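You operate a simulated robot arm through the tools that you are given. There is no shell and no other tool. Be economical: measure what you need, move in short steps, check, and stop when the job is done.

You run a simulated two-armed robot. Do the job below in one go: nothing can be reset, and whatever is moved stays where it is left.

TASK
Label the lid in the label press for the ticket at R31.
Fine: dial to the ticket's lot, press the label block down, dial back to Off; pull the tray out and fit the lid on the grey box.

The check looks at the end state, three seconds after you hand in, the way a careful person would. Anything else that was tipped, shoved, dropped, spilled or broken makes it a failure. A push-on lid holds only when it is set on centred and level and pressed home; a screw cap is set on level and turned clockwise until tight.

THE ROBOT
Two 7-joint arms with three-finger grippers on one trunk, on a base that drives. Base frame: it is fixed to the floor where the robot stands at the start and does not move with it; the origin is under the middle of the robot, x ahead of it, y to its left, z up. Lengths are in mm, angles in rad, forces in N, time in s.
The left shoulder is at the start at [70, 146, 1088], the right one opposite. With the tool pointing down near the work surface each hand reaches from about 300 to 680 mm from the robot's upright axis, wherever it stands, measured 20 degrees to its own side. Places, roughly: blue lid [250, -2500, 750]; coil [750, -2000, 750]; grey box (15x15x4 cm) [1100, -1700, 800]; grey lid [750, -2250, 750]; label block [700, -2300, 900]; label dial [400, -2300, 800]; label tray [700, -2300, 800]; ticket [1250, -2000, 1000]. Payload 2.2 kg a hand.
Tool frame (each hand has its own): the origin (TCP) lies between the finger pads and is the grasp point; the fingertips stand 28 mm ahead of it; z points along the fingers, y is the line along which they close. The gripper opens to 102 mm. The gripper's body begins 71 mm behind the TCP.
Orientation is told as [roll, pitch, yaw] about the base's x, y, z axes, in that order, counted from this pose: with the fingers straight down and closing along the base's y, the tool's x points along the base's -x, its y along +y and its z along -z.

THE INTERFACE
- The arms move only by the tool nudge_tool. It takes "left_rows", "right_rows" or both (then of equal length, played together; a hand with none holds still); each is a list of rows, each an object (a shift or turn left out is 0, a gripper value left out holds the last) with "turn": the turn, a rotation vector about the tool's x, y, z in rad, a list of three; "offset": the shift along the tool's x, y, z in mm, a list of three; "fingers": the finger opening in mm, from 0 to 102. In form: [{"turn": [ax, ay, az], "offset": [x, y, z], "fingers": fingers}, ...]. A call has 1 to 8 rows; each row shifts and turns the commanded pose from where the row before left it, along the tool's axes as they then stand. A row lasts 0.2 s, in which the tool goes at most 50 mm and 0.15 rad; a call with a longer step from one row to the next is refused whole, and so is a gripper value outside its range. A pose out of reach is approached as far as the arm can. The call stops where the force on the tool passes 50 N (or 10 N more than at its start, if that is more) or the arm is blocked; 0.2 s more then pass. Each finger halts on what it meets, pressing with about 23 N; the grip force reading is that of the motor and also rises with nothing between the fingers. The clock runs only during rows and for 0.2 s after the last one: add rows that do not move to give the fingers time. It gives the time, the measured TCP pose, the force on the tool (base axes), the opening and the grip force at its end, in the units of the frame above (readings bear some noise), with the torque about the TCP (base axes, N m) and any sound that the robot's microphone picked up.
- Cameras (640 x 400 px; columns grow to the right, rows downward): "scene" is now at [138, -11.7, 1313.4]; the picture's right is [-0.15, -0.99, 0.00], its down [-0.58, 0.09, -0.81] and it looks along [0.80, -0.12, -0.59] (base axes); focal length 272 px, centre (320, 200). "left" rides on the left gripper at [72, 38, -86] in its tool frame; the picture's right is [-0.47, 0.89, 0.00], its down [-0.60, -0.32, -0.73] and it looks along [-0.65, -0.34, 0.68] (tool axes); focal length 256 px, centre (320, 200). "right" rides on the right gripper at [69, 44, -86] in its tool frame; the picture's right is [-0.53, 0.85, 0.00], its down [-0.58, -0.36, -0.73] and it looks along [-0.62, -0.39, 0.68] (tool axes); focal length 256 px, centre (320, 200). There is no depth. A picture from a camera that has moved, and an enlarged one, comes with that camera's place and axes in the base frame and with its lens.
- camera(camera): a new picture of that camera. The clock stands still meanwhile.
- lift_body(by): slides the trunk up (or, below 0, down) by that many mm; the arms and the scene camera ride with it, the base frame stays. It gives what a move gives, with no picture.
- steer(legs): drives the robot by 1 to 6 legs, each [ahead, left, turn to the left] in mm, mm and rad, along the robot's own axes; the way and the turn of a leg run together, so that a leg with both is an arc; at most 1500 mm and 3.142 rad a leg. The arms and the cameras ride along, it lands a little off, and it stops where it bumps. It gives what a move gives.
- turn_head(pan, tilt): turns the head with the scene camera to pan (to the left, within 1.501 rad either way) and tilt (down, from -0.506 to 1.204), counted from straight ahead of the robot. It gives what a move gives.
- inspect(camera, box): a new picture of the part [left, top, right, bottom] of that camera's present view, enlarged. The clock stands still meanwhile.
- close_job(): hands the job in; it is judged then, once.

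Work in short steps. Places have to be worked out from the pictures, the camera data and where the tool is seen: move nearer, look again, correct. Check each grasp and each placing, and mend what went wrong. You have 135 turns and 102 pictures in all, those below and enlarged ones among them. Open the grippers and draw the arms clear of the work before you hand the job in, unless the task says otherwise; then end with one line.

The tools are called after ">>>" by a JSON object that holds its "api" and its "payload". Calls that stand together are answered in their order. nudge_tool: Moves the arms, as the interface text tells. Its arguments: {"type":"object","properties":{"left_rows":{"type":"array","items":{"type":"object","properties":{"turn":{"type":"array","items":{"type":"number"}},"offset":{"type":"array","items":{"type":"number"}},"fingers":{"type":"number"}}}},"right_rows":{"type":"array","items":{"type":"object","properties":{"turn":{"type":"array","items":{"type":"number"}},"offset":{"type":"array","items":{"type":"number"}},"fingers":{"type":"number"}}}}},"required":[]} The other tools are called the same way: lift_body (by) slides the trunk up or down; steer (legs) drives the base; turn_head (pan, tilt) turns the head that bears the scene camera; camera (camera) takes a picture; inspect (camera, box) takes an enlarged picture of a part of a camera's view; close_job () hands the job in.

At the start:

```text
clock: 0.0
left_tool_pos: [529.2, 218.9, 974.7]
left_ee_rot: [-0.001, 0.001, 0.003]
left_force: [0.1, 0.3, -0.7]
left_moment: [0.0, 0.03, 0.0]
left_gripper_width: 102.0
left_grasp_force: 0.0
right_tool_pos: [536.2, -245.5, 1068.5]
right_ee_rot: [0.0, 0.0, 0.0]
right_force: [-0.7, 0.6, -0.3]
right_moment: [-0.02, -0.01, -0.03]
right_gripper_width: 101.8
right_grasp_force: 0.1
trunk travel left (down, up): [-625.0, 315.0]
robot x, y, heading: [3.6, -3.2, -0.003]
head pan, tilt: [-0.154, 0.627]
```

scene: 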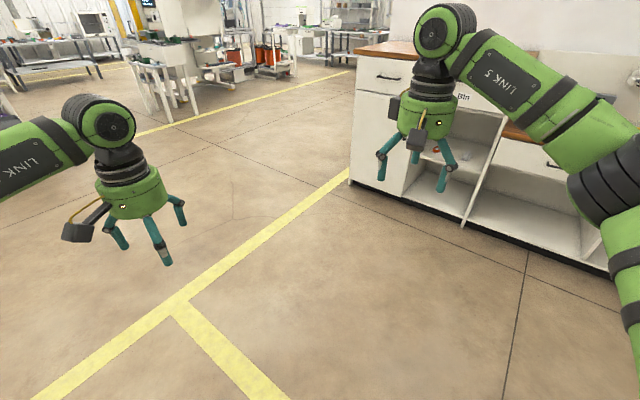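
right: 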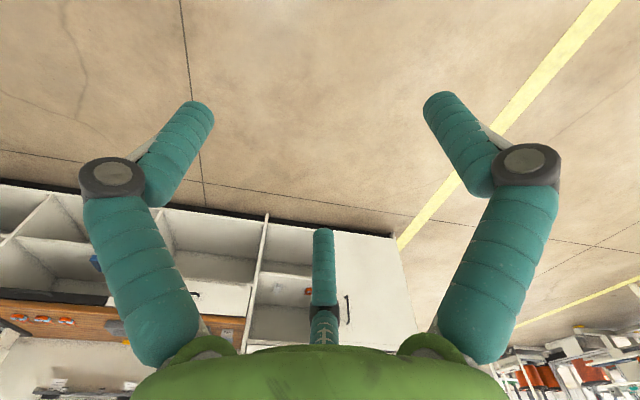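
left: 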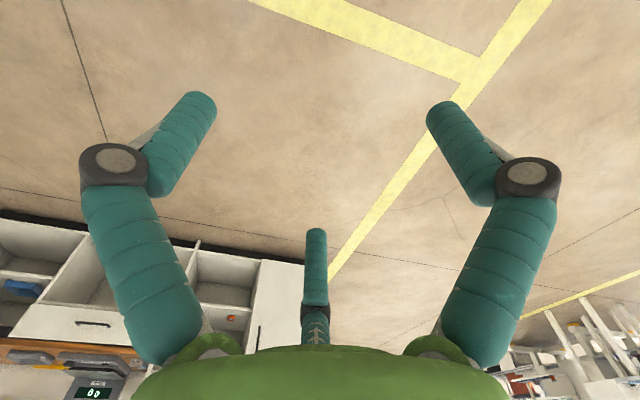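

The bench with the press is to the right and far away. I turn the head right to look at the layout before driving.

>>> {"api": "turn_head", "payload": {"pan": -1.1, "tilt": 0.35}}

>>> {"api": "camera", "payload": {"camera": "scene"}}

```text
clock: 1.2
left_tool_pos: [530.0, 219.3, 974.9]
left_ee_rot: [0.0, 0.001, 0.002]
left_force: [0.5, -0.1, 0.0]
left_moment: [-0.01, 0.01, 0.0]
left_gripper_width: 101.8
left_grasp_force: 0.1
right_tool_pos: [534.4, -246.6, 1069.4]
right_ee_rot: [0.0, 0.0, 0.0]
right_force: [0.1, 1.4, -0.4]
right_moment: [0.02, -0.01, 0.0]
right_gripper_width: 102.2
right_grasp_force: 0.0
trunk travel left (down, up): [-625.0, 315.0]
robot x, y, heading: [-1.9, 1.6, -0.001]
head pan, tilt: [-1.1, 0.351]
```

```text
98 pictures are left
camera scene: at [93.9, -81.2, 1338.5], right [-0.89, -0.45, 0.0], down [-0.16, 0.31, -0.94], along [0.43, -0.84, -0.34], focal length 272 px, centre (320, 200)
```

scene: 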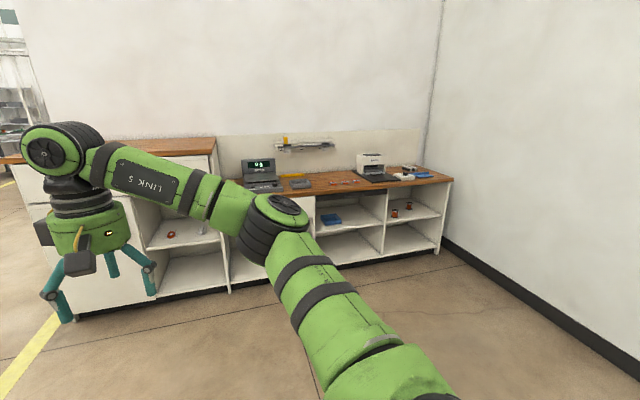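

The bench runs obliquely, and its facing direction is about heading -0.95. I turn to it and drive part way for a better look.

>>> {"api": "steer", "payload": {"legs": [[0, 0, -0.95], [900, -500, 0]]}}

>>> {"api": "turn_head", "payload": {"pan": 0.0, "tilt": 0.5}}

>>> {"api": "camera", "payload": {"camera": "scene"}}

```text
clock: 9.0
left_tool_pos: [607.9, -1323.6, 974.6]
left_ee_rot: [-0.001, 0.001, -0.951]
left_force: [-1.4, 0.2, -0.3]
left_moment: [-0.02, -0.02, -0.01]
left_gripper_width: 102.1
left_grasp_force: 0.0
right_tool_pos: [234.4, -1599.0, 1068.4]
right_ee_rot: [0.0, 0.0, -0.952]
right_force: [-0.2, -1.4, 0.3]
right_moment: [-0.02, 0.01, 0.02]
right_gripper_width: 102.2
right_grasp_force: 0.1
trunk travel left (down, up): [-625.0, 315.0]
robot x, y, heading: [124.1, -1018.4, -0.953]
head pan, tilt: [-1.1, 0.351]
```

```text
clock: 10.3
left_tool_pos: [608.7, -1322.7, 974.2]
left_ee_rot: [0.001, 0.0, -0.951]
left_force: [-0.6, 0.0, -0.2]
left_moment: [-0.02, -0.02, -0.02]
left_gripper_width: 101.9
left_grasp_force: 0.2
right_tool_pos: [234.0, -1598.6, 1068.0]
right_ee_rot: [0.0, -0.002, -0.952]
right_force: [0.0, -0.1, -1.2]
right_moment: [0.0, 0.0, 0.01]
right_gripper_width: 102.0
right_grasp_force: 0.1
trunk travel left (down, up): [-625.0, 315.0]
robot x, y, heading: [124.1, -1022.4, -0.952]
head pan, tilt: [0.0, 0.499]
```

```text
97 pictures are left
camera scene: at [205.6, -1133.3, 1324.9], right [-0.81, -0.58, 0.0], down [-0.28, 0.39, -0.88], along [0.51, -0.71, -0.48], focal length 272 px, centre (320, 200)
```

scene: 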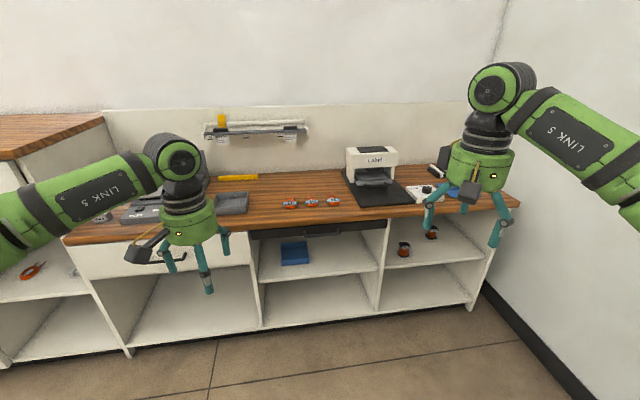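

The bench faces about heading -0.80. I enlarge the rack on the wall (tickets) and the press.

>>> {"api": "inspect", "payload": {"camera": "scene", "box": [190, 100, 320, 180]}}

>>> {"api": "inspect", "payload": {"camera": "scene", "box": [330, 130, 460, 210]}}

```text
4.92 times, centred on (255, 140) of scene
camera zoom: at [205.6, -1133.3, 1324.9], right [-0.81, -0.58, 0.0], down [-0.28, 0.39, -0.88], along [0.51, -0.71, -0.48], focal length 1338 px, centre (640, 495)
```

zoom: 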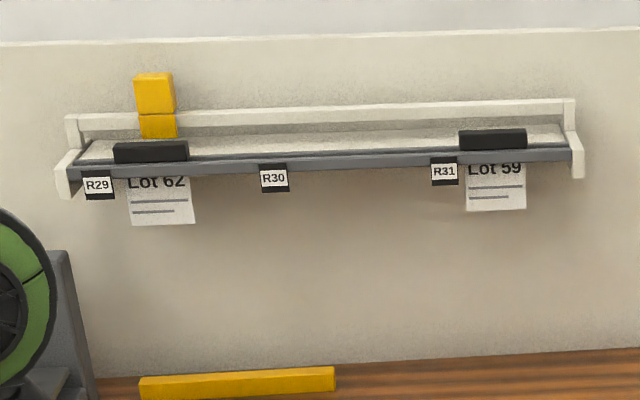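

```text
4.92 times, centred on (395, 170) of scene
camera zoom: at [205.6, -1133.3, 1324.9], right [-0.81, -0.58, 0.0], down [-0.28, 0.39, -0.88], along [0.51, -0.71, -0.48], focal length 1338 px, centre (-49, 348)
```

zoom: 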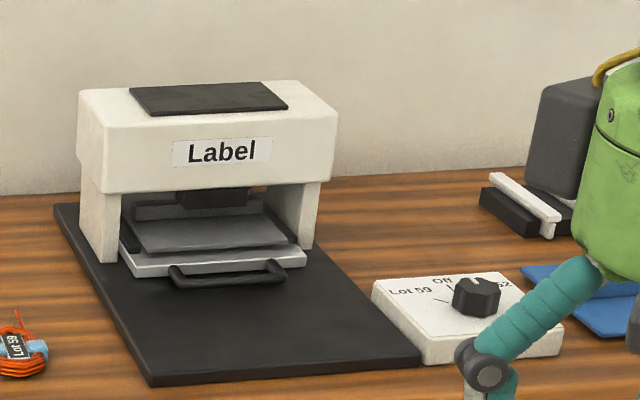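

R31 reads Lot 59. I square up to the bench and drive closer, toward the dial and press.

>>> {"api": "steer", "payload": {"legs": [[0, 0, 0.15], [530, -400, 0]]}}

>>> {"api": "turn_head", "payload": {"pan": 0.0, "tilt": 0.6}}

>>> {"api": "camera", "payload": {"camera": "scene"}}

```text
clock: 14.6
left_tool_pos: [731.2, -1907.3, 973.6]
left_ee_rot: [-0.001, -0.001, -0.801]
left_force: [-0.3, -0.4, 0.3]
left_moment: [0.02, -0.01, 0.0]
left_gripper_width: 102.0
left_grasp_force: 0.1
right_tool_pos: [402.3, -2234.7, 1069.5]
right_ee_rot: [0.0, 0.001, -0.803]
right_force: [-0.1, -1.3, -0.2]
right_moment: [-0.01, -0.02, 0.02]
right_gripper_width: 102.1
right_grasp_force: 0.0
trunk travel left (down, up): [-625.0, 315.0]
robot x, y, heading: [207.9, -1679.1, -0.807]
head pan, tilt: [0.0, 0.499]
```

```text
clock: 15.3
left_tool_pos: [731.7, -1907.4, 973.5]
left_ee_rot: [0.0, 0.0, -0.801]
left_force: [-0.5, 0.7, 0.3]
left_moment: [-0.01, 0.03, 0.02]
left_gripper_width: 102.0
left_grasp_force: 0.1
right_tool_pos: [402.4, -2236.0, 1069.5]
right_ee_rot: [0.0, 0.0, -0.803]
right_force: [0.0, 0.3, -0.9]
right_moment: [0.01, 0.02, -0.02]
right_gripper_width: 102.1
right_grasp_force: 0.1
trunk travel left (down, up): [-625.0, 315.0]
robot x, y, heading: [208.0, -1679.0, -0.799]
head pan, tilt: [0.0, 0.6]
```

```text
94 pictures are left
camera scene: at [303.6, -1777.4, 1315.8], right [-0.72, -0.69, 0.0], down [-0.39, 0.41, -0.83], along [0.57, -0.59, -0.56], focal length 272 px, centre (320, 200)
```

scene: 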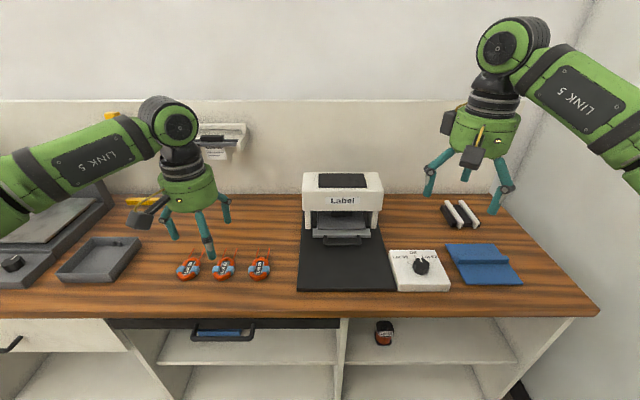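

We're square to the bench; dial ≈ (601 ahead, 248 right), press block ≈ (850 ahead, 67 right) in the robot frame. I look down to see how much room the base has before the bench.

>>> {"api": "turn_head", "payload": {"pan": 0.0, "tilt": 1.2}}

>>> {"api": "camera", "payload": {"camera": "scene"}}

```text
clock: 16.3
left_tool_pos: [731.3, -1907.3, 975.1]
left_ee_rot: [0.0, 0.0, -0.801]
left_force: [-1.2, 0.6, -0.3]
left_moment: [0.03, 0.03, -0.02]
left_gripper_width: 102.1
left_grasp_force: 0.1
right_tool_pos: [403.0, -2234.8, 1068.3]
right_ee_rot: [0.0, -0.001, -0.803]
right_force: [0.2, 0.1, -0.1]
right_moment: [0.01, 0.0, 0.01]
right_gripper_width: 101.7
right_grasp_force: 0.0
trunk travel left (down, up): [-625.0, 315.0]
robot x, y, heading: [204.9, -1682.0, -0.803]
head pan, tilt: [0.0, 1.201]
```

```text
93 pictures are left
camera scene: at [281.0, -1753.9, 1271.2], right [-0.72, -0.69, 0.0], down [-0.65, 0.67, -0.36], along [0.25, -0.26, -0.93], focal length 272 px, centre (320, 200)
```

scene: 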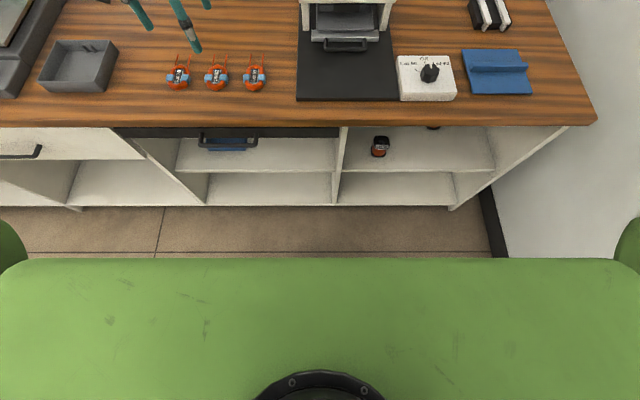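

The base front is well short of 311 mm ahead, and the bench edge is at ~495. I drive 160 ahead and 60 left so press and dial fall into the right arm's range.

>>> {"api": "steer", "payload": {"legs": [[160, 60, 0]]}}

>>> {"api": "turn_head", "payload": {"pan": -0.3, "tilt": 0.85}}

>>> {"api": "camera", "payload": {"camera": "scene"}}

>>> {"api": "camera", "payload": {"camera": "right"}}

```text
clock: 17.7
left_tool_pos: [883.9, -1977.1, 974.4]
left_ee_rot: [0.002, -0.003, -0.798]
left_force: [0.3, -0.8, 0.3]
left_moment: [-0.01, -0.02, -0.01]
left_gripper_width: 101.9
left_grasp_force: 0.0
right_tool_pos: [553.7, -2306.0, 1069.2]
right_ee_rot: [0.001, -0.001, -0.802]
right_force: [0.6, 0.5, -0.1]
right_moment: [-0.01, 0.01, 0.01]
right_gripper_width: 102.2
right_grasp_force: 0.1
trunk travel left (down, up): [-625.0, 315.0]
robot x, y, heading: [359.4, -1747.5, -0.799]
head pan, tilt: [0.0, 1.201]
```

```text
clock: 18.6
left_tool_pos: [884.5, -1977.8, 974.7]
left_ee_rot: [0.001, 0.0, -0.799]
left_force: [-0.5, -0.1, 0.1]
left_moment: [0.0, 0.04, 0.0]
left_gripper_width: 102.2
left_grasp_force: 0.1
right_tool_pos: [555.1, -2306.2, 1068.7]
right_ee_rot: [-0.001, -0.001, -0.801]
right_force: [-0.2, -0.6, 0.1]
right_moment: [-0.01, -0.01, 0.0]
right_gripper_width: 102.0
right_grasp_force: 0.1
trunk travel left (down, up): [-625.0, 315.0]
robot x, y, heading: [360.3, -1747.3, -0.806]
head pan, tilt: [-0.3, 0.85]
```

```text
92 pictures are left
camera scene: at [429.7, -1854.8, 1294.8], right [-0.89, -0.45, 0.0], down [-0.34, 0.67, -0.66], along [0.3, -0.59, -0.75], focal length 272 px, centre (320, 200)
```

scene: 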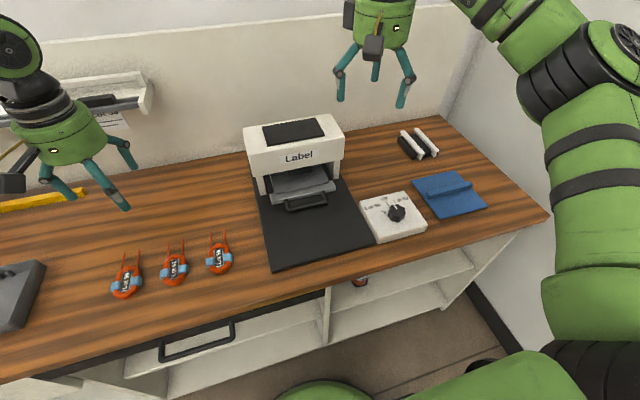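

```text
91 pictures are left
camera right: at [537.8, -2226.3, 1156.3], right [0.98, 0.2, 0.0], down [0.14, -0.67, 0.73], along [0.15, -0.72, -0.68], focal length 256 px, centre (320, 200)
```

right: 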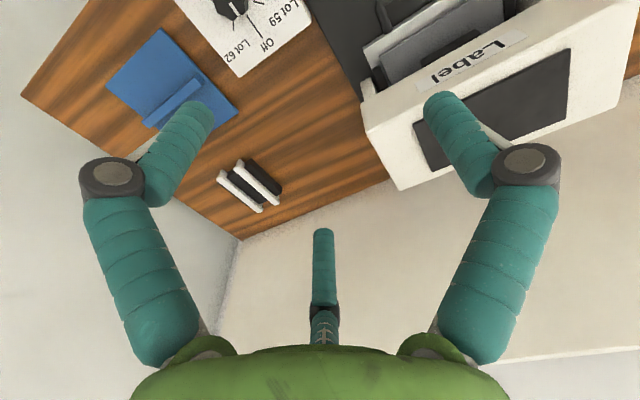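

Two-view fixes: press block ≈ (734,-2313,924), knob ≈ (450,-2312,~775). I bring the right hand above the dial, 125 mm up, for a close look.

>>> {"api": "nudge_tool", "payload": {"right_rows": [{"offset": [17, -20, 34]}, {"offset": [17, -20, 34]}, {"offset": [17, -20, 34]}, {"offset": [17, -19, 34]}, {"offset": [0, 0, 34]}]}}

>>> {"api": "camera", "payload": {"camera": "right"}}

>>> {"api": "inspect", "payload": {"camera": "scene", "box": [340, 160, 460, 260]}}

```text
clock: 19.8
left_tool_pos: [884.9, -1977.9, 974.3]
left_ee_rot: [0.0, 0.001, -0.798]
left_force: [0.1, -0.7, -0.2]
left_moment: [0.04, 0.01, -0.04]
left_gripper_width: 101.8
left_grasp_force: 0.1
right_tool_pos: [453.2, -2315.0, 898.4]
right_ee_rot: [0.0, -0.001, -0.801]
right_force: [0.8, 0.0, 0.2]
right_moment: [-0.03, 0.02, 0.02]
right_gripper_width: 102.1
right_grasp_force: 0.0
trunk travel left (down, up): [-625.0, 315.0]
robot x, y, heading: [356.6, -1752.1, -0.804]
head pan, tilt: [-0.3, 0.85]
```

```text
90 pictures are left
camera right: at [435.2, -2235.1, 986.1], right [0.98, 0.2, 0.0], down [0.14, -0.67, 0.73], along [0.15, -0.72, -0.68], focal length 256 px, centre (320, 200)
```

right: 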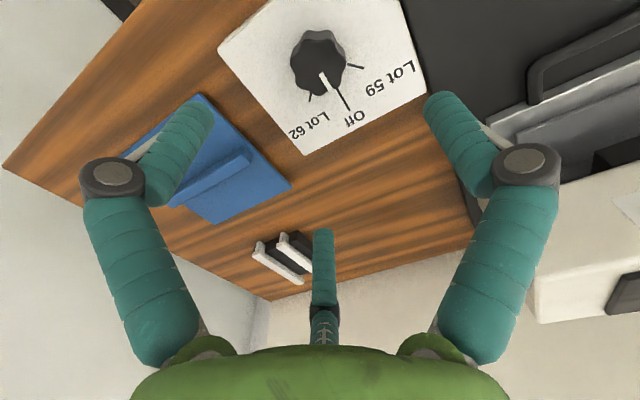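

```text
4.00 times, centred on (400, 210) of scene
camera zoom: at [430.6, -1855.4, 1294.8], right [-0.89, -0.45, 0.0], down [-0.34, 0.67, -0.66], along [0.3, -0.59, -0.75], focal length 1087 px, centre (0, 160)
```

zoom: 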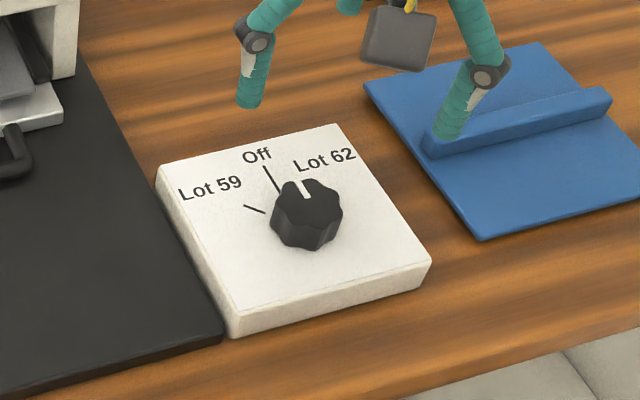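

Knob top ≈ (449,-2300,790). I enlarge the dial to read the pointer and marks precisely.

>>> {"api": "inspect", "payload": {"camera": "right", "box": [260, 20, 420, 120]}}

```text
4.00 times, centred on (340, 70) of right
camera zoom: at [435.2, -2235.1, 986.1], right [0.98, 0.2, 0.0], down [0.14, -0.67, 0.73], along [0.15, -0.72, -0.68], focal length 1024 px, centre (240, 720)
```

zoom: 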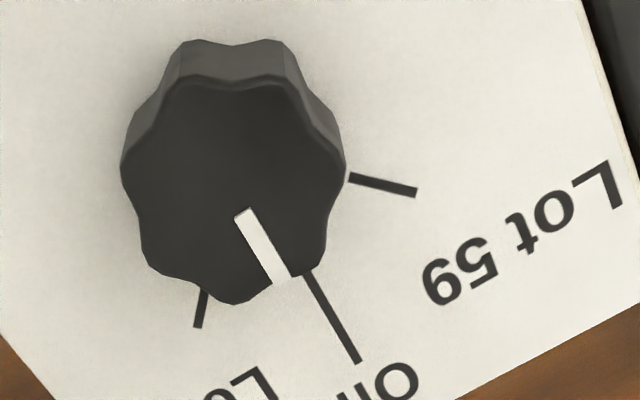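

The pointer is on Off; Lot 59 is 45° counter-clockwise from it. The axis is at (449,-2305.5). I set the fingers to 62 mm and go down to just above knob height.

>>> {"api": "nudge_tool", "payload": {"right_rows": [{"offset": [9.7, 3.6, 20], "fingers": 62}, {"offset": [0, 0, 30]}, {"offset": [0, 0, 25]}, {}]}}

>>> {"api": "camera", "payload": {"camera": "right"}}

>>> {"api": "inspect", "payload": {"camera": "scene", "box": [340, 160, 460, 260]}}

```text
clock: 20.8
left_tool_pos: [883.3, -1978.4, 975.6]
left_ee_rot: [-0.001, 0.0, -0.798]
left_force: [-0.7, -0.6, 0.2]
left_moment: [0.01, -0.02, -0.02]
left_gripper_width: 102.1
left_grasp_force: 0.0
right_tool_pos: [448.6, -2304.6, 824.5]
right_ee_rot: [0.0, -0.001, -0.802]
right_force: [0.7, 0.1, 0.1]
right_moment: [0.02, 0.0, 0.0]
right_gripper_width: 61.9
right_grasp_force: 0.2
trunk travel left (down, up): [-625.0, 315.0]
robot x, y, heading: [358.3, -1753.4, -0.804]
head pan, tilt: [-0.3, 0.85]
```

```text
87 pictures are left
camera right: at [430.9, -2224.2, 912.2], right [0.98, 0.2, 0.0], down [0.14, -0.67, 0.73], along [0.15, -0.72, -0.68], focal length 256 px, centre (320, 200)
```

right: 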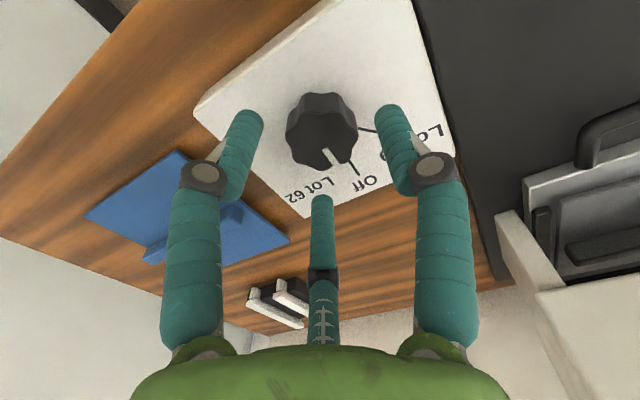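

```text
4.00 times, centred on (400, 210) of scene
camera zoom: at [429.7, -1854.7, 1294.9], right [-0.89, -0.45, 0.0], down [-0.34, 0.67, -0.66], along [0.3, -0.59, -0.75], focal length 1087 px, centre (0, 160)
```

zoom: 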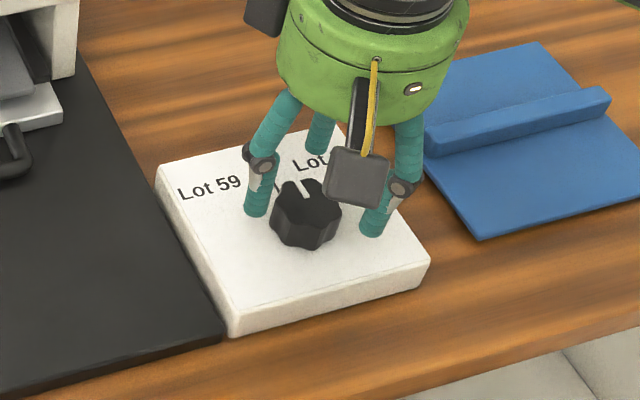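

The fingers straddle the knob centred. I lower 20 mm and close on it.

>>> {"api": "nudge_tool", "payload": {"right_rows": [{"offset": [0, 0, 10]}, {"offset": [0, 0, 10]}, {"fingers": 30}, {}, {}]}}

>>> {"api": "camera", "payload": {"camera": "right"}}

```text
clock: 22.0
left_tool_pos: [883.6, -1977.0, 976.0]
left_ee_rot: [-0.001, 0.001, -0.799]
left_force: [0.0, 0.8, -0.2]
left_moment: [0.0, 0.04, -0.01]
left_gripper_width: 101.8
left_grasp_force: 0.1
right_tool_pos: [447.9, -2303.2, 807.0]
right_ee_rot: [0.0, -0.003, -0.802]
right_force: [3.7, 2.0, 0.7]
right_moment: [0.14, -0.57, -0.02]
right_gripper_width: 37.1
right_grasp_force: 45.0
trunk travel left (down, up): [-625.0, 315.0]
robot x, y, heading: [357.0, -1749.1, -0.801]
head pan, tilt: [-0.3, 0.85]
```

```text
85 pictures are left
camera right: at [431.5, -2223.4, 892.6], right [0.98, 0.21, 0.0], down [0.14, -0.67, 0.73], along [0.15, -0.72, -0.68], focal length 256 px, centre (320, 200)
```

right: 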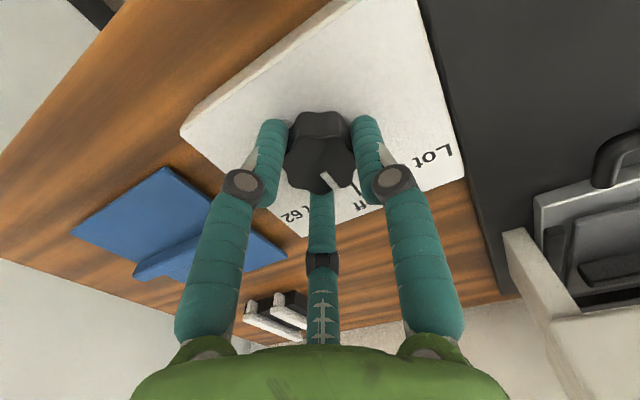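

The knob is gripped (37 mm). I turn it 45° counter-clockwise as seen from above (negative about tool z).

>>> {"api": "nudge_tool", "payload": {"right_rows": [{"turn": [0, 0, -0.131]}, {"turn": [0, 0, -0.131]}, {"turn": [0, 0, -0.131]}, {"turn": [0, 0, -0.131]}, {"turn": [0, 0, -0.131]}, {"turn": [0, 0, -0.131]}, {}]}}

>>> {"api": "camera", "payload": {"camera": "right"}}

>>> {"api": "inspect", "payload": {"camera": "scene", "box": [340, 160, 460, 260]}}

```text
clock: 23.4
left_tool_pos: [886.4, -1983.7, 970.6]
left_ee_rot: [0.002, 0.007, -0.8]
left_force: [0.1, 0.4, 1.0]
left_moment: [-0.02, -0.02, 0.0]
left_gripper_width: 101.8
left_grasp_force: 0.1
right_tool_pos: [448.2, -2303.2, 807.9]
right_ee_rot: [-0.04, -0.007, -0.187]
right_force: [11.9, -19.0, -31.4]
right_moment: [-0.72, -0.18, 0.0]
right_gripper_width: 37.3
right_grasp_force: 45.3
right hand out of reach, approached as far as the arm can: row 5, 6
trunk travel left (down, up): [-625.0, 315.0]
robot x, y, heading: [358.1, -1752.6, -0.798]
head pan, tilt: [-0.3, 0.85]
stopped in row 7 (right hand): the force on the tool passed its limit at 53 N (the readings are from after the stop); the commanded pose is now the measured one
```

```text
84 pictures are left
camera right: at [388.9, -2243.4, 892.4], right [0.68, 0.73, -0.03], down [0.5, -0.44, 0.75], along [0.53, -0.52, -0.66], focal length 256 px, centre (320, 200)
```

right: 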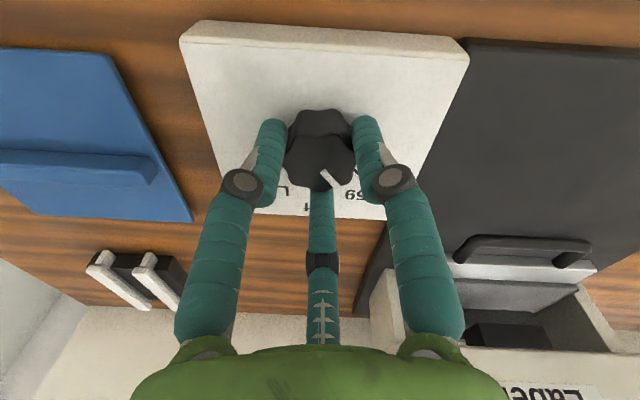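

```text
4.00 times, centred on (400, 210) of scene
camera zoom: at [433.5, -1862.8, 1293.6], right [-0.89, -0.45, 0.0], down [-0.34, 0.67, -0.66], along [0.3, -0.58, -0.76], focal length 1087 px, centre (0, 160)
```

zoom: 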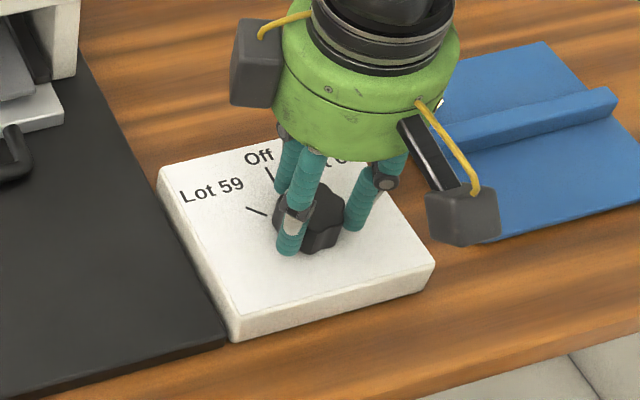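

The arm hit a joint limit after ~35°. I release, lift, turn the hand back and level it to regrip for the rest.

>>> {"api": "nudge_tool", "payload": {"right_rows": [{"fingers": 62}, {}, {"offset": [0, 0, -25]}, {"offset": [0, 0, -10], "turn": [0, 0, 0.15]}, {"turn": [0, 0, 0.15]}, {"turn": [0, 0, 0.15]}, {"turn": [0, 0, 0.15]}, {}]}}

>>> {"api": "inspect", "payload": {"camera": "right", "box": [240, 20, 480, 170]}}

```text
clock: 25.2
left_tool_pos: [883.2, -1978.1, 974.0]
left_ee_rot: [0.0, -0.001, -0.802]
left_force: [0.5, 0.3, -0.8]
left_moment: [-0.02, 0.01, -0.02]
left_gripper_width: 101.9
left_grasp_force: 0.1
right_tool_pos: [447.1, -2293.9, 847.9]
right_ee_rot: [-0.023, -0.029, -0.785]
right_force: [-0.4, -0.3, -0.3]
right_moment: [0.01, -0.05, 0.02]
right_gripper_width: 62.2
right_grasp_force: 0.1
trunk travel left (down, up): [-625.0, 315.0]
robot x, y, heading: [357.0, -1751.7, -0.803]
head pan, tilt: [-0.3, 0.85]
```

```text
2.67 times, centred on (360, 95) of right
camera zoom: at [428.7, -2211.1, 932.7], right [0.98, 0.22, -0.01], down [0.15, -0.64, 0.76], along [0.16, -0.74, -0.65], focal length 683 px, centre (213, 480)
```

zoom: 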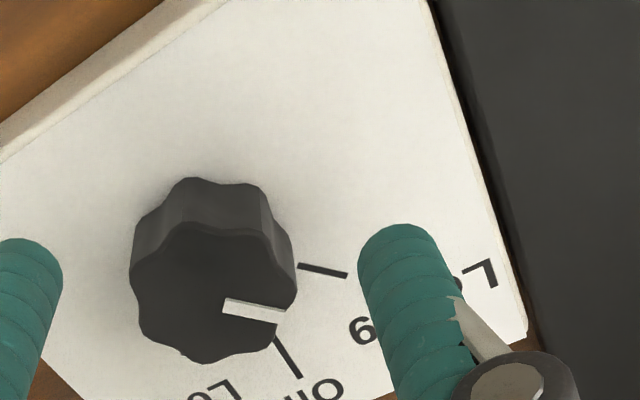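

The pointer is now parallel to the Lot 59 mark. I level the hand, close the fingers, lift, and carry them above the press block.

>>> {"api": "nudge_tool", "payload": {"right_rows": [{"offset": [0, 0, -45]}, {"offset": [0, 0, -45], "turn": [-0.023, 0.029, 0], "fingers": 0}, {"offset": [0, 0, -45]}, {"offset": [0, 0, -20]}, {}]}}

>>> {"api": "nudge_tool", "payload": {"right_rows": [{"offset": [-30.5, 27.5, 0]}, {"offset": [-30.5, 27.5, 0]}, {"offset": [-30.5, 27.5, 0]}, {"offset": [-30.5, 27.5, 0]}, {"offset": [-30.5, 27.5, 0]}, {"offset": [-30.5, 27.5, 0]}, {"offset": [-30.5, 27.5, 0]}, {}]}}

>>> {"api": "camera", "payload": {"camera": "scene"}}

>>> {"api": "camera", "payload": {"camera": "right"}}

```text
clock: 26.4
left_tool_pos: [883.5, -1979.7, 975.4]
left_ee_rot: [0.0, 0.0, -0.801]
left_force: [0.6, -0.1, -0.4]
left_moment: [0.01, -0.03, 0.01]
left_gripper_width: 102.0
left_grasp_force: 0.0
right_tool_pos: [446.7, -2291.4, 1005.7]
right_ee_rot: [-0.003, 0.0, -0.784]
right_force: [0.1, 1.0, -0.7]
right_moment: [0.0, 0.0, 0.01]
right_gripper_width: 2.1
right_grasp_force: 23.0
trunk travel left (down, up): [-625.0, 315.0]
robot x, y, heading: [356.5, -1753.1, -0.803]
head pan, tilt: [-0.3, 0.85]
```

```text
clock: 28.2
left_tool_pos: [883.0, -1978.8, 974.9]
left_ee_rot: [0.002, 0.001, -0.801]
left_force: [-0.8, 0.0, 0.0]
left_moment: [0.03, -0.02, 0.0]
left_gripper_width: 101.9
left_grasp_force: 0.0
right_tool_pos: [715.0, -2284.4, 997.3]
right_ee_rot: [-0.003, -0.003, -0.783]
right_force: [-0.9, 0.4, 0.1]
right_moment: [0.04, 0.02, 0.02]
right_gripper_width: 2.3
right_grasp_force: 22.9
right hand out of reach, approached as far as the arm can: row 7
trunk travel left (down, up): [-625.0, 315.0]
robot x, y, heading: [360.1, -1751.6, -0.804]
head pan, tilt: [-0.3, 0.85]
```

```text
81 pictures are left
camera scene: at [428.8, -1856.6, 1294.9], right [-0.89, -0.45, 0.0], down [-0.34, 0.67, -0.66], along [0.3, -0.59, -0.75], focal length 272 px, centre (320, 200)
```

scene: 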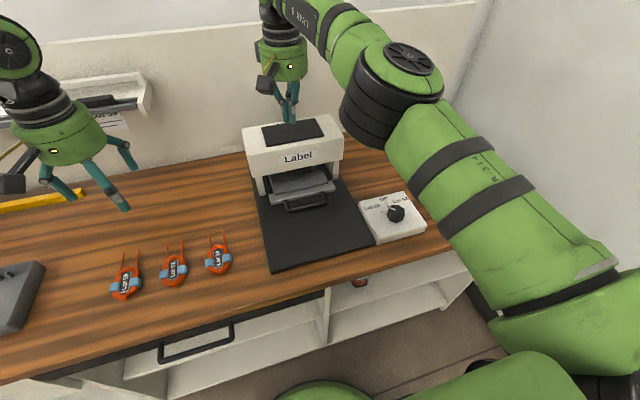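

```text
80 pictures are left
camera right: at [696.3, -2204.0, 1084.5], right [0.98, 0.22, 0.0], down [0.15, -0.66, 0.73], along [0.16, -0.71, -0.68], focal length 256 px, centre (320, 200)
```

right: 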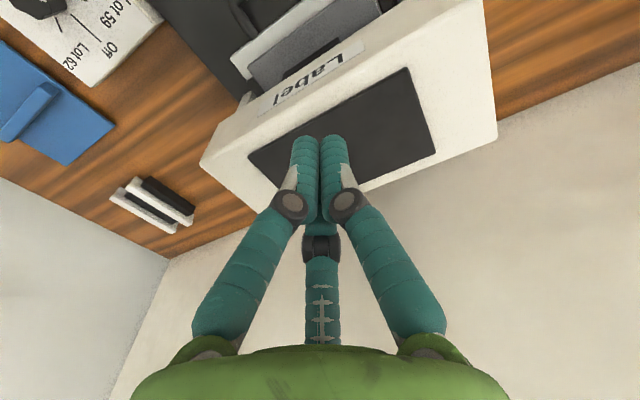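

The reach stops ~32 mm short of the block centre (735,-2309). I raise the trunk 80 mm to straighten the geometry, then move down toward the block.

>>> {"api": "lift_body", "payload": {"by": 80}}

>>> {"api": "nudge_tool", "payload": {"right_rows": [{"offset": [0, 0, 40]}, {"offset": [0, 0, 40]}, {}]}}

```text
clock: 29.4
left_tool_pos: [884.5, -1979.4, 1054.2]
left_ee_rot: [0.001, 0.0, -0.802]
left_force: [-0.3, -0.2, -0.5]
left_moment: [-0.01, 0.02, 0.01]
left_gripper_width: 102.2
left_grasp_force: 0.0
right_tool_pos: [715.1, -2283.2, 1077.9]
right_ee_rot: [-0.003, 0.0, -0.784]
right_force: [-0.7, -0.2, 0.1]
right_moment: [-0.02, 0.02, -0.02]
right_gripper_width: 2.2
right_grasp_force: 22.8
trunk travel left (down, up): [-705.0, 235.0]
robot x, y, heading: [359.5, -1747.1, -0.799]
head pan, tilt: [-0.3, 0.85]
```

```text
clock: 30.2
left_tool_pos: [882.1, -1977.8, 1056.4]
left_ee_rot: [0.003, -0.001, -0.802]
left_force: [0.3, 0.5, -0.5]
left_moment: [-0.01, 0.01, -0.01]
left_gripper_width: 102.1
left_grasp_force: 0.1
right_tool_pos: [716.2, -2280.5, 996.2]
right_ee_rot: [-0.001, -0.001, -0.783]
right_force: [-0.6, 0.4, 0.6]
right_moment: [-0.01, -0.05, 0.01]
right_gripper_width: 2.2
right_grasp_force: 22.7
trunk travel left (down, up): [-705.0, 235.0]
robot x, y, heading: [359.6, -1749.2, -0.803]
head pan, tilt: [-0.3, 0.85]
```

Now I shift over the block centre and lower to just above it.

>>> {"api": "nudge_tool", "payload": {"right_rows": [{"offset": [-17, -3.4, 0]}, {"offset": [-17, -3.4, 10]}, {"offset": [0, 0, 15]}, {}]}}

>>> {"api": "camera", "payload": {"camera": "right"}}

>>> {"api": "inspect", "payload": {"camera": "scene", "box": [220, 80, 440, 260]}}

```text
clock: 31.2
left_tool_pos: [883.9, -1977.9, 1055.2]
left_ee_rot: [0.001, 0.0, -0.802]
left_force: [0.4, -0.1, -0.3]
left_moment: [-0.01, -0.01, 0.01]
left_gripper_width: 102.1
left_grasp_force: 0.0
right_tool_pos: [719.7, -2299.7, 977.8]
right_ee_rot: [-0.001, -0.001, -0.785]
right_force: [0.5, 0.1, 0.4]
right_moment: [-0.01, 0.01, -0.02]
right_gripper_width: 2.0
right_grasp_force: 23.4
right hand out of reach, approached as far as the arm can: row 1, 2
trunk travel left (down, up): [-705.0, 235.0]
robot x, y, heading: [359.5, -1754.4, -0.796]
head pan, tilt: [-0.3, 0.85]
```

```text
79 pictures are left
camera right: at [700.2, -2220.0, 1063.9], right [0.97, 0.22, 0.0], down [0.15, -0.66, 0.73], along [0.16, -0.71, -0.68], focal length 256 px, centre (320, 200)
```

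right: 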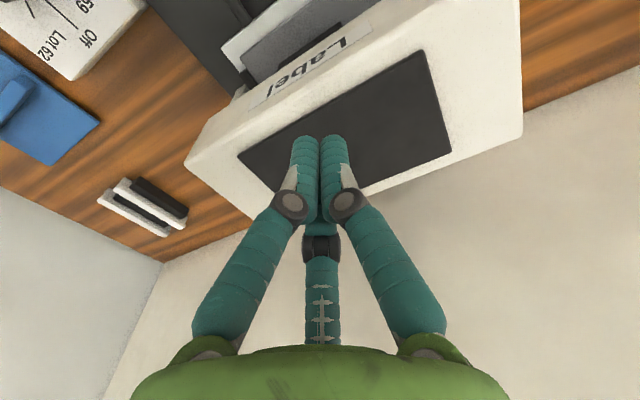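

```text
2.22 times, centred on (330, 170) of scene
camera zoom: at [430.2, -1855.0, 1374.9], right [-0.89, -0.45, 0.0], down [-0.34, 0.67, -0.66], along [0.3, -0.59, -0.75], focal length 604 px, centre (298, 267)
```

zoom: 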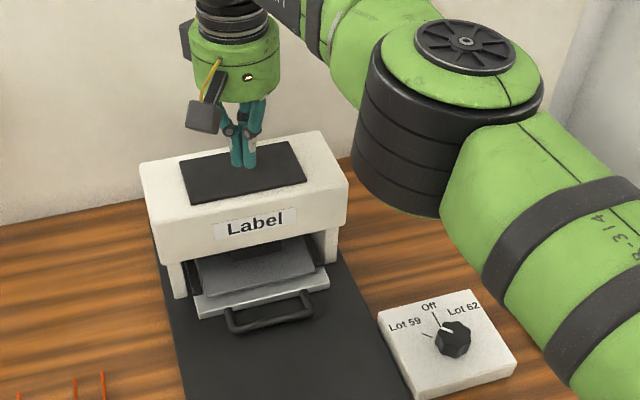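

The tips are over the block, slightly front of centre. I press down while nudging forward, in small steps, watching force.

>>> {"api": "nudge_tool", "payload": {"right_rows": [{"offset": [-6, 2, 8]}, {"offset": [-6, 2, 8]}, {"offset": [0, 0, 6]}, {"offset": [0, 0, 6]}, {"offset": [0, 0, 6]}, {"offset": [0, 0, 6]}, {"offset": [0, 0, 6]}, {"offset": [0, 0, 6]}]}}

```text
clock: 33.0
left_tool_pos: [884.0, -1977.9, 1055.6]
left_ee_rot: [0.002, -0.002, -0.801]
left_force: [0.0, -1.1, 0.0]
left_moment: [-0.04, 0.02, 0.03]
left_gripper_width: 102.2
left_grasp_force: 0.0
right_tool_pos: [718.7, -2299.3, 925.7]
right_ee_rot: [-0.003, -0.006, -0.784]
right_force: [0.1, -0.6, 3.2]
right_moment: [0.03, 0.0, -0.01]
right_gripper_width: 5.8
right_grasp_force: 31.2
right hand out of reach, approached as far as the arm can: row 1, 2
trunk travel left (down, up): [-705.0, 235.0]
robot x, y, heading: [361.1, -1751.2, -0.81]
head pan, tilt: [-0.3, 0.85]
```

The tips are ~25 mm below the block's original top with only 3 N. I look at what has happened.

>>> {"api": "inspect", "payload": {"camera": "scene", "box": [220, 80, 380, 220]}}

>>> {"api": "camera", "payload": {"camera": "right"}}

```text
2.86 times, centred on (300, 150) of scene
camera zoom: at [429.7, -1855.2, 1375.0], right [-0.89, -0.45, 0.0], down [-0.34, 0.67, -0.66], along [0.3, -0.59, -0.75], focal length 776 px, centre (377, 343)
```

zoom: 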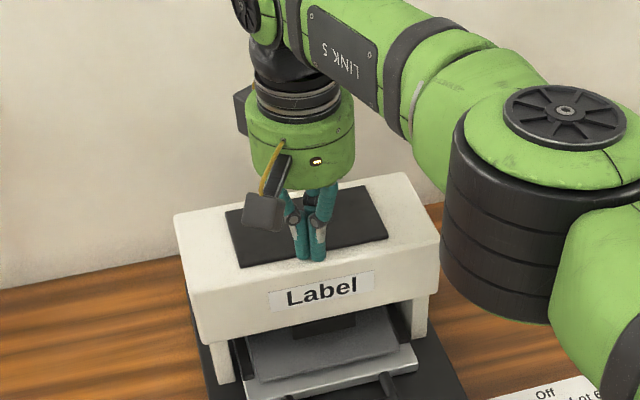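

```text
76 pictures are left
camera right: at [700.4, -2219.7, 1012.3], right [0.98, 0.22, 0.0], down [0.15, -0.66, 0.73], along [0.16, -0.71, -0.68], focal length 256 px, centre (320, 200)
```

right: 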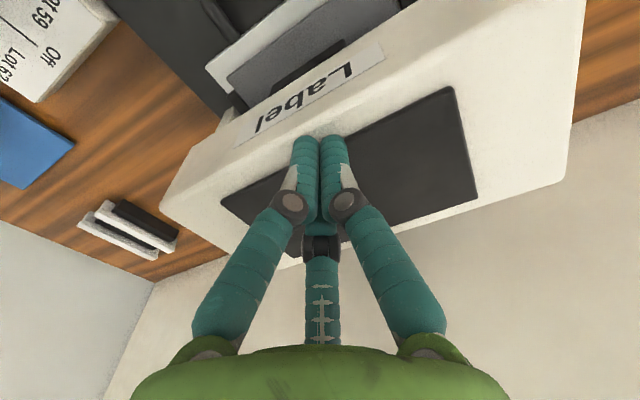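

Triangulating the block corners gives its top at z≈900, centre (746,-2332), so the tips sit on its front edge. I lift and tilt the fingers 0.3 rad forward to gain reach.

>>> {"api": "nudge_tool", "payload": {"right_rows": [{"offset": [0, 0, -20]}, {"offset": [0, 0, -20]}, {"turn": [0, -0.15, 0]}, {"turn": [0, -0.15, 0]}, {}]}}

```text
clock: 34.2
left_tool_pos: [883.8, -1979.2, 1053.6]
left_ee_rot: [-0.001, 0.0, -0.802]
left_force: [-0.7, -0.2, -0.4]
left_moment: [-0.01, 0.03, -0.03]
left_gripper_width: 101.9
left_grasp_force: 0.0
right_tool_pos: [718.1, -2298.8, 962.9]
right_ee_rot: [-0.003, -0.303, -0.783]
right_force: [-0.4, 0.4, 0.1]
right_moment: [0.02, 0.0, -0.03]
right_gripper_width: 2.1
right_grasp_force: 31.9
trunk travel left (down, up): [-705.0, 235.0]
robot x, y, heading: [356.7, -1750.2, -0.802]
head pan, tilt: [-0.3, 0.85]
```

I move forward 35 mm and down to ~6 mm above the block.

>>> {"api": "nudge_tool", "payload": {"right_rows": [{"offset": [-17, -1.5, 5.2]}, {"offset": [-17, -1.5, 5.2]}, {"offset": [4.5, 0, 14]}, {"offset": [4.5, 0, 14]}, {}]}}

>>> {"api": "camera", "payload": {"camera": "scene"}}

```text
clock: 35.4
left_tool_pos: [883.0, -1979.1, 1054.6]
left_ee_rot: [-0.001, -0.001, -0.802]
left_force: [0.4, -0.7, 0.1]
left_moment: [-0.01, -0.03, 0.02]
left_gripper_width: 102.2
left_grasp_force: 0.0
right_tool_pos: [741.9, -2327.4, 934.1]
right_ee_rot: [-0.002, -0.301, -0.783]
right_force: [-0.8, 0.1, 0.1]
right_moment: [0.0, -0.01, -0.02]
right_gripper_width: 2.2
right_grasp_force: 31.3
trunk travel left (down, up): [-705.0, 235.0]
robot x, y, heading: [357.9, -1749.7, -0.8]
head pan, tilt: [-0.3, 0.85]
```

```text
75 pictures are left
camera scene: at [429.9, -1855.4, 1374.9], right [-0.89, -0.45, 0.0], down [-0.34, 0.67, -0.66], along [0.3, -0.59, -0.75], focal length 272 px, centre (320, 200)
```

scene: 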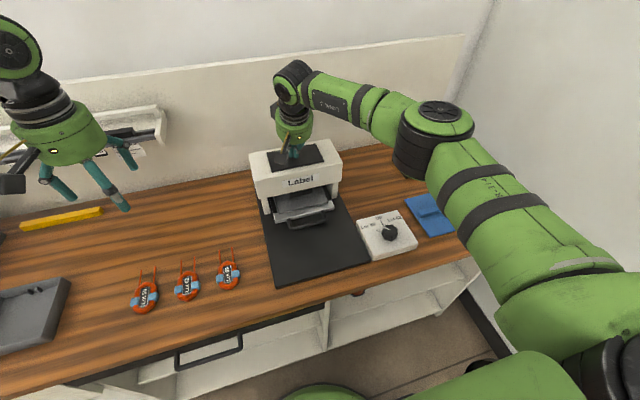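

Centred over the block. I press straight down in 5–6 mm steps.

>>> {"api": "nudge_tool", "payload": {"right_rows": [{"offset": [1.5, 0, 4.8]}, {"offset": [1.5, 0, 4.8]}, {"offset": [1.5, 0, 4.8]}, {"offset": [1.5, 0, 4.8]}, {"offset": [1.5, 0, 4.8]}, {"offset": [1.5, 0, 4.8]}, {"offset": [1.5, 0, 4.8]}, {"offset": [1.5, 0, 4.8]}]}}

>>> {"api": "inspect", "payload": {"camera": "scene", "box": [230, 110, 390, 230]}}

```text
clock: 37.2
left_tool_pos: [880.6, -1975.4, 1057.3]
left_ee_rot: [-0.001, -0.005, -0.8]
left_force: [-0.3, -0.1, -0.3]
left_moment: [0.02, 0.02, 0.04]
left_gripper_width: 101.9
left_grasp_force: 0.1
right_tool_pos: [740.9, -2326.4, 902.8]
right_ee_rot: [0.001, -0.316, -0.784]
right_force: [1.2, -3.6, 30.1]
right_moment: [-0.05, 0.16, 0.06]
right_gripper_width: 2.0
right_grasp_force: 31.3
trunk travel left (down, up): [-705.0, 235.0]
robot x, y, heading: [359.1, -1753.3, -0.799]
head pan, tilt: [-0.3, 0.85]
```

```text
3.33 times, centred on (310, 170) of scene
camera zoom: at [426.6, -1851.0, 1375.9], right [-0.89, -0.45, 0.0], down [-0.34, 0.67, -0.66], along [0.3, -0.59, -0.75], focal length 906 px, centre (353, 300)
```

zoom: 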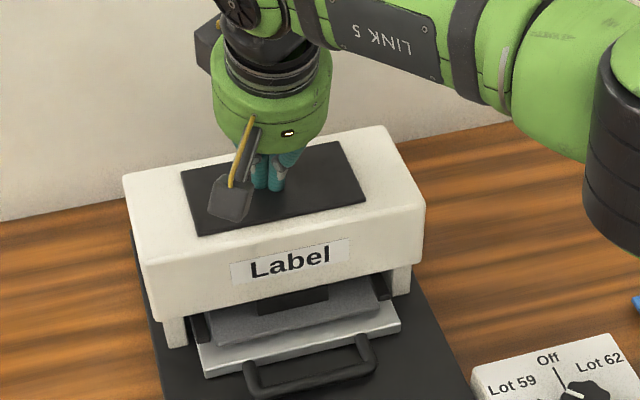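

The block is going down with 30 N. I press on until it bottoms out.

>>> {"api": "nudge_tool", "payload": {"right_rows": [{"offset": [1.2, 0, 3.8]}, {"offset": [1.2, 0, 3.8]}, {"offset": [1.2, 0, 3.8]}, {"offset": [1.2, 0, 3.8]}, {"offset": [1.2, 0, 3.8]}, {"offset": [1.2, 0, 3.8]}, {}]}}

>>> {"api": "inspect", "payload": {"camera": "scene", "box": [230, 110, 390, 230]}}

```text
clock: 37.9
left_tool_pos: [881.1, -1976.3, 1056.2]
left_ee_rot: [0.0, -0.004, -0.803]
left_force: [0.4, 0.2, 0.5]
left_moment: [0.02, 0.0, 0.03]
left_gripper_width: 102.1
left_grasp_force: 0.1
right_tool_pos: [743.9, -2329.9, 902.0]
right_ee_rot: [0.005, -0.33, -0.785]
right_force: [-8.5, 8.6, 24.2]
right_moment: [0.23, 0.45, -0.05]
right_gripper_width: 2.2
right_grasp_force: 32.0
trunk travel left (down, up): [-705.0, 235.0]
robot x, y, heading: [358.9, -1751.5, -0.801]
head pan, tilt: [-0.3, 0.85]
stopped in row 3 (right hand): the force on the tool passed its limit at 51 N (the readings are from after the stop); the commanded pose is now the measured one
```

```text
3.33 times, centred on (310, 170) of scene
camera zoom: at [426.4, -1852.0, 1375.0], right [-0.89, -0.45, 0.0], down [-0.34, 0.67, -0.66], along [0.3, -0.59, -0.75], focal length 906 px, centre (353, 300)
```

zoom: 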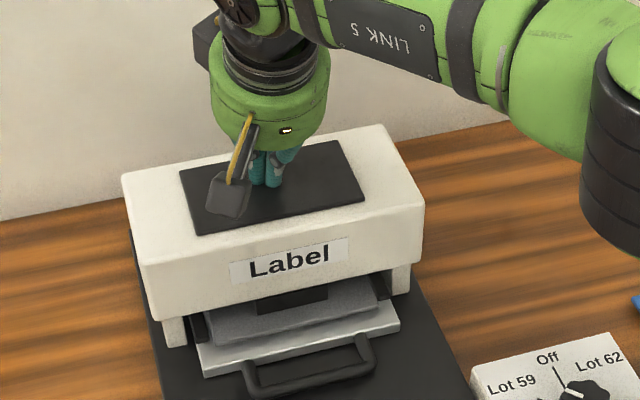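

Bottomed at over 50 N. I take a close view of the stamp now, then lift off and compare.

>>> {"api": "inspect", "payload": {"camera": "scene", "box": [260, 170, 340, 230]}}

>>> {"api": "nudge_tool", "payload": {"right_rows": [{}, {"offset": [-6, 0, -19]}, {"offset": [-6, 0, -19]}, {}]}}

>>> {"api": "inspect", "payload": {"camera": "scene", "box": [260, 170, 340, 230]}}

>>> {"api": "inspect", "payload": {"camera": "scene", "box": [230, 110, 390, 230]}}

```text
6.67 times, centred on (300, 200) of scene
camera zoom: at [426.4, -1852.0, 1375.0], right [-0.89, -0.45, 0.0], down [-0.34, 0.67, -0.66], along [0.3, -0.59, -0.75], focal length 1812 px, centre (453, 200)
```

zoom: 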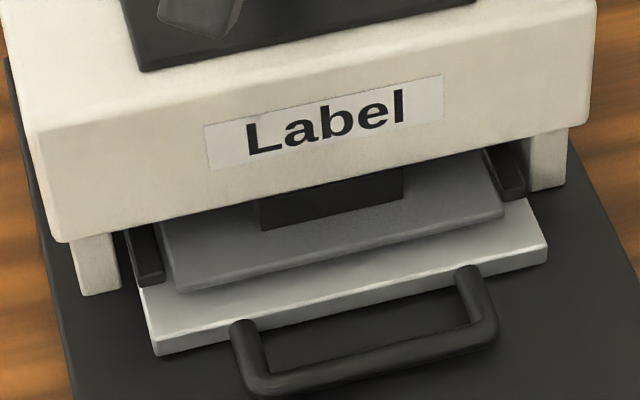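

```text
clock: 38.9
left_tool_pos: [884.1, -1980.1, 1055.6]
left_ee_rot: [0.001, -0.001, -0.802]
left_force: [0.9, -0.6, -0.6]
left_moment: [0.02, 0.0, 0.03]
left_gripper_width: 102.0
left_grasp_force: 0.0
right_tool_pos: [743.7, -2329.9, 935.3]
right_ee_rot: [0.001, -0.318, -0.786]
right_force: [-0.9, 0.0, 0.1]
right_moment: [-0.02, 0.0, -0.01]
right_gripper_width: 2.2
right_grasp_force: 31.4
trunk travel left (down, up): [-705.0, 235.0]
robot x, y, heading: [358.8, -1755.0, -0.801]
head pan, tilt: [-0.3, 0.85]
```

```text
6.67 times, centred on (300, 200) of scene
camera zoom: at [430.1, -1856.2, 1374.7], right [-0.89, -0.45, 0.0], down [-0.34, 0.67, -0.66], along [0.3, -0.59, -0.75], focal length 1812 px, centre (453, 200)
```

zoom: 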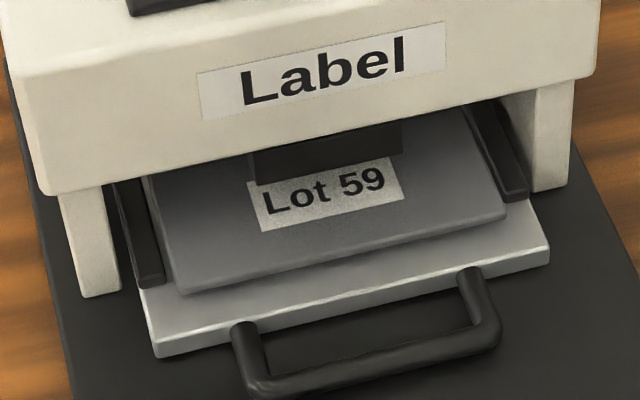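

```text
3.33 times, centred on (310, 170) of scene
camera zoom: at [430.1, -1856.2, 1374.7], right [-0.89, -0.45, 0.0], down [-0.34, 0.67, -0.66], along [0.3, -0.59, -0.75], focal length 906 px, centre (353, 300)
```

zoom: 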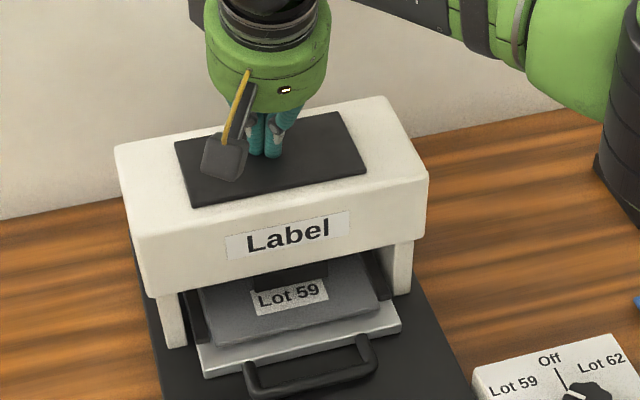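

The lid now carries "Lot 59" and the head sprang up. I return to the dial: lift, straighten the tool, and travel back over the knob.

>>> {"api": "nudge_tool", "payload": {"right_rows": [{"offset": [-8, 0, -24]}, {"offset": [-8, 0, -24]}, {"turn": [0, 0.15, 0]}, {"turn": [0, 0.15, 0]}, {"turn": [0, 0.018, 0]}, {}]}}

>>> {"api": "nudge_tool", "payload": {"right_rows": [{"offset": [33, -28, 0], "fingers": 62}, {"offset": [33, -28, 0]}, {"offset": [33, -28, 0]}, {"offset": [33, -27, 0]}, {"offset": [33, -27, 0]}, {"offset": [33, -27, 0]}, {"offset": [28, -26, 0]}, {}]}}

```text
clock: 40.3
left_tool_pos: [884.2, -1978.1, 1055.1]
left_ee_rot: [0.0, 0.0, -0.801]
left_force: [0.0, -0.3, 0.4]
left_moment: [-0.01, 0.0, 0.02]
left_gripper_width: 101.9
left_grasp_force: 0.2
right_tool_pos: [723.9, -2285.5, 982.3]
right_ee_rot: [0.0, 0.0, -0.783]
right_force: [-0.2, 0.5, 0.0]
right_moment: [-0.02, -0.02, 0.01]
right_gripper_width: 2.0
right_grasp_force: 32.0
right hand out of reach, approached as far as the arm can: row 3, 4
trunk travel left (down, up): [-705.0, 235.0]
robot x, y, heading: [359.2, -1755.1, -0.797]
head pan, tilt: [-0.3, 0.85]
```

```text
clock: 42.1
left_tool_pos: [885.5, -1979.1, 1053.4]
left_ee_rot: [-0.001, -0.001, -0.802]
left_force: [0.2, 0.2, 0.0]
left_moment: [0.02, -0.02, 0.03]
left_gripper_width: 101.8
left_grasp_force: 0.2
right_tool_pos: [426.0, -2262.2, 982.4]
right_ee_rot: [-0.001, -0.003, -0.784]
right_force: [0.7, 0.5, -0.2]
right_moment: [-0.04, 0.05, 0.02]
right_gripper_width: 62.2
right_grasp_force: 0.0
trunk travel left (down, up): [-705.0, 235.0]
robot x, y, heading: [359.4, -1748.7, -0.803]
head pan, tilt: [-0.3, 0.85]
```

I correct over the knob and descend to just above it.

>>> {"api": "nudge_tool", "payload": {"right_rows": [{"offset": [-23.5, -7.2, 30]}, {"offset": [-23.4, -7.2, 40]}, {"offset": [0, 0, 40]}, {"offset": [0, 0, 40]}, {}]}}

>>> {"api": "camera", "payload": {"camera": "right"}}

```text
clock: 43.3
left_tool_pos: [883.1, -1978.0, 1055.5]
left_ee_rot: [-0.002, 0.0, -0.8]
left_force: [-0.3, 0.5, 0.7]
left_moment: [-0.04, 0.01, -0.03]
left_gripper_width: 102.1
left_grasp_force: 0.0
right_tool_pos: [449.2, -2306.3, 829.7]
right_ee_rot: [0.0, -0.003, -0.782]
right_force: [0.1, 0.7, -0.8]
right_moment: [0.05, 0.02, 0.0]
right_gripper_width: 62.0
right_grasp_force: 0.1
trunk travel left (down, up): [-705.0, 235.0]
robot x, y, heading: [359.2, -1750.9, -0.802]
head pan, tilt: [-0.3, 0.85]
```

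```text
69 pictures are left
camera right: at [431.0, -2226.3, 917.3], right [0.98, 0.22, 0.0], down [0.15, -0.66, 0.73], along [0.16, -0.71, -0.68], focal length 256 px, centre (320, 200)
```

right: 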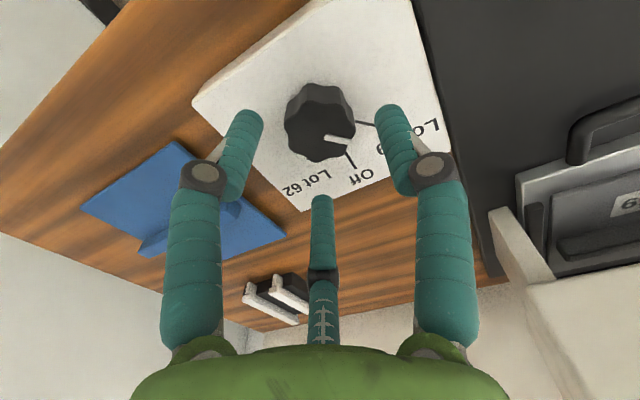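

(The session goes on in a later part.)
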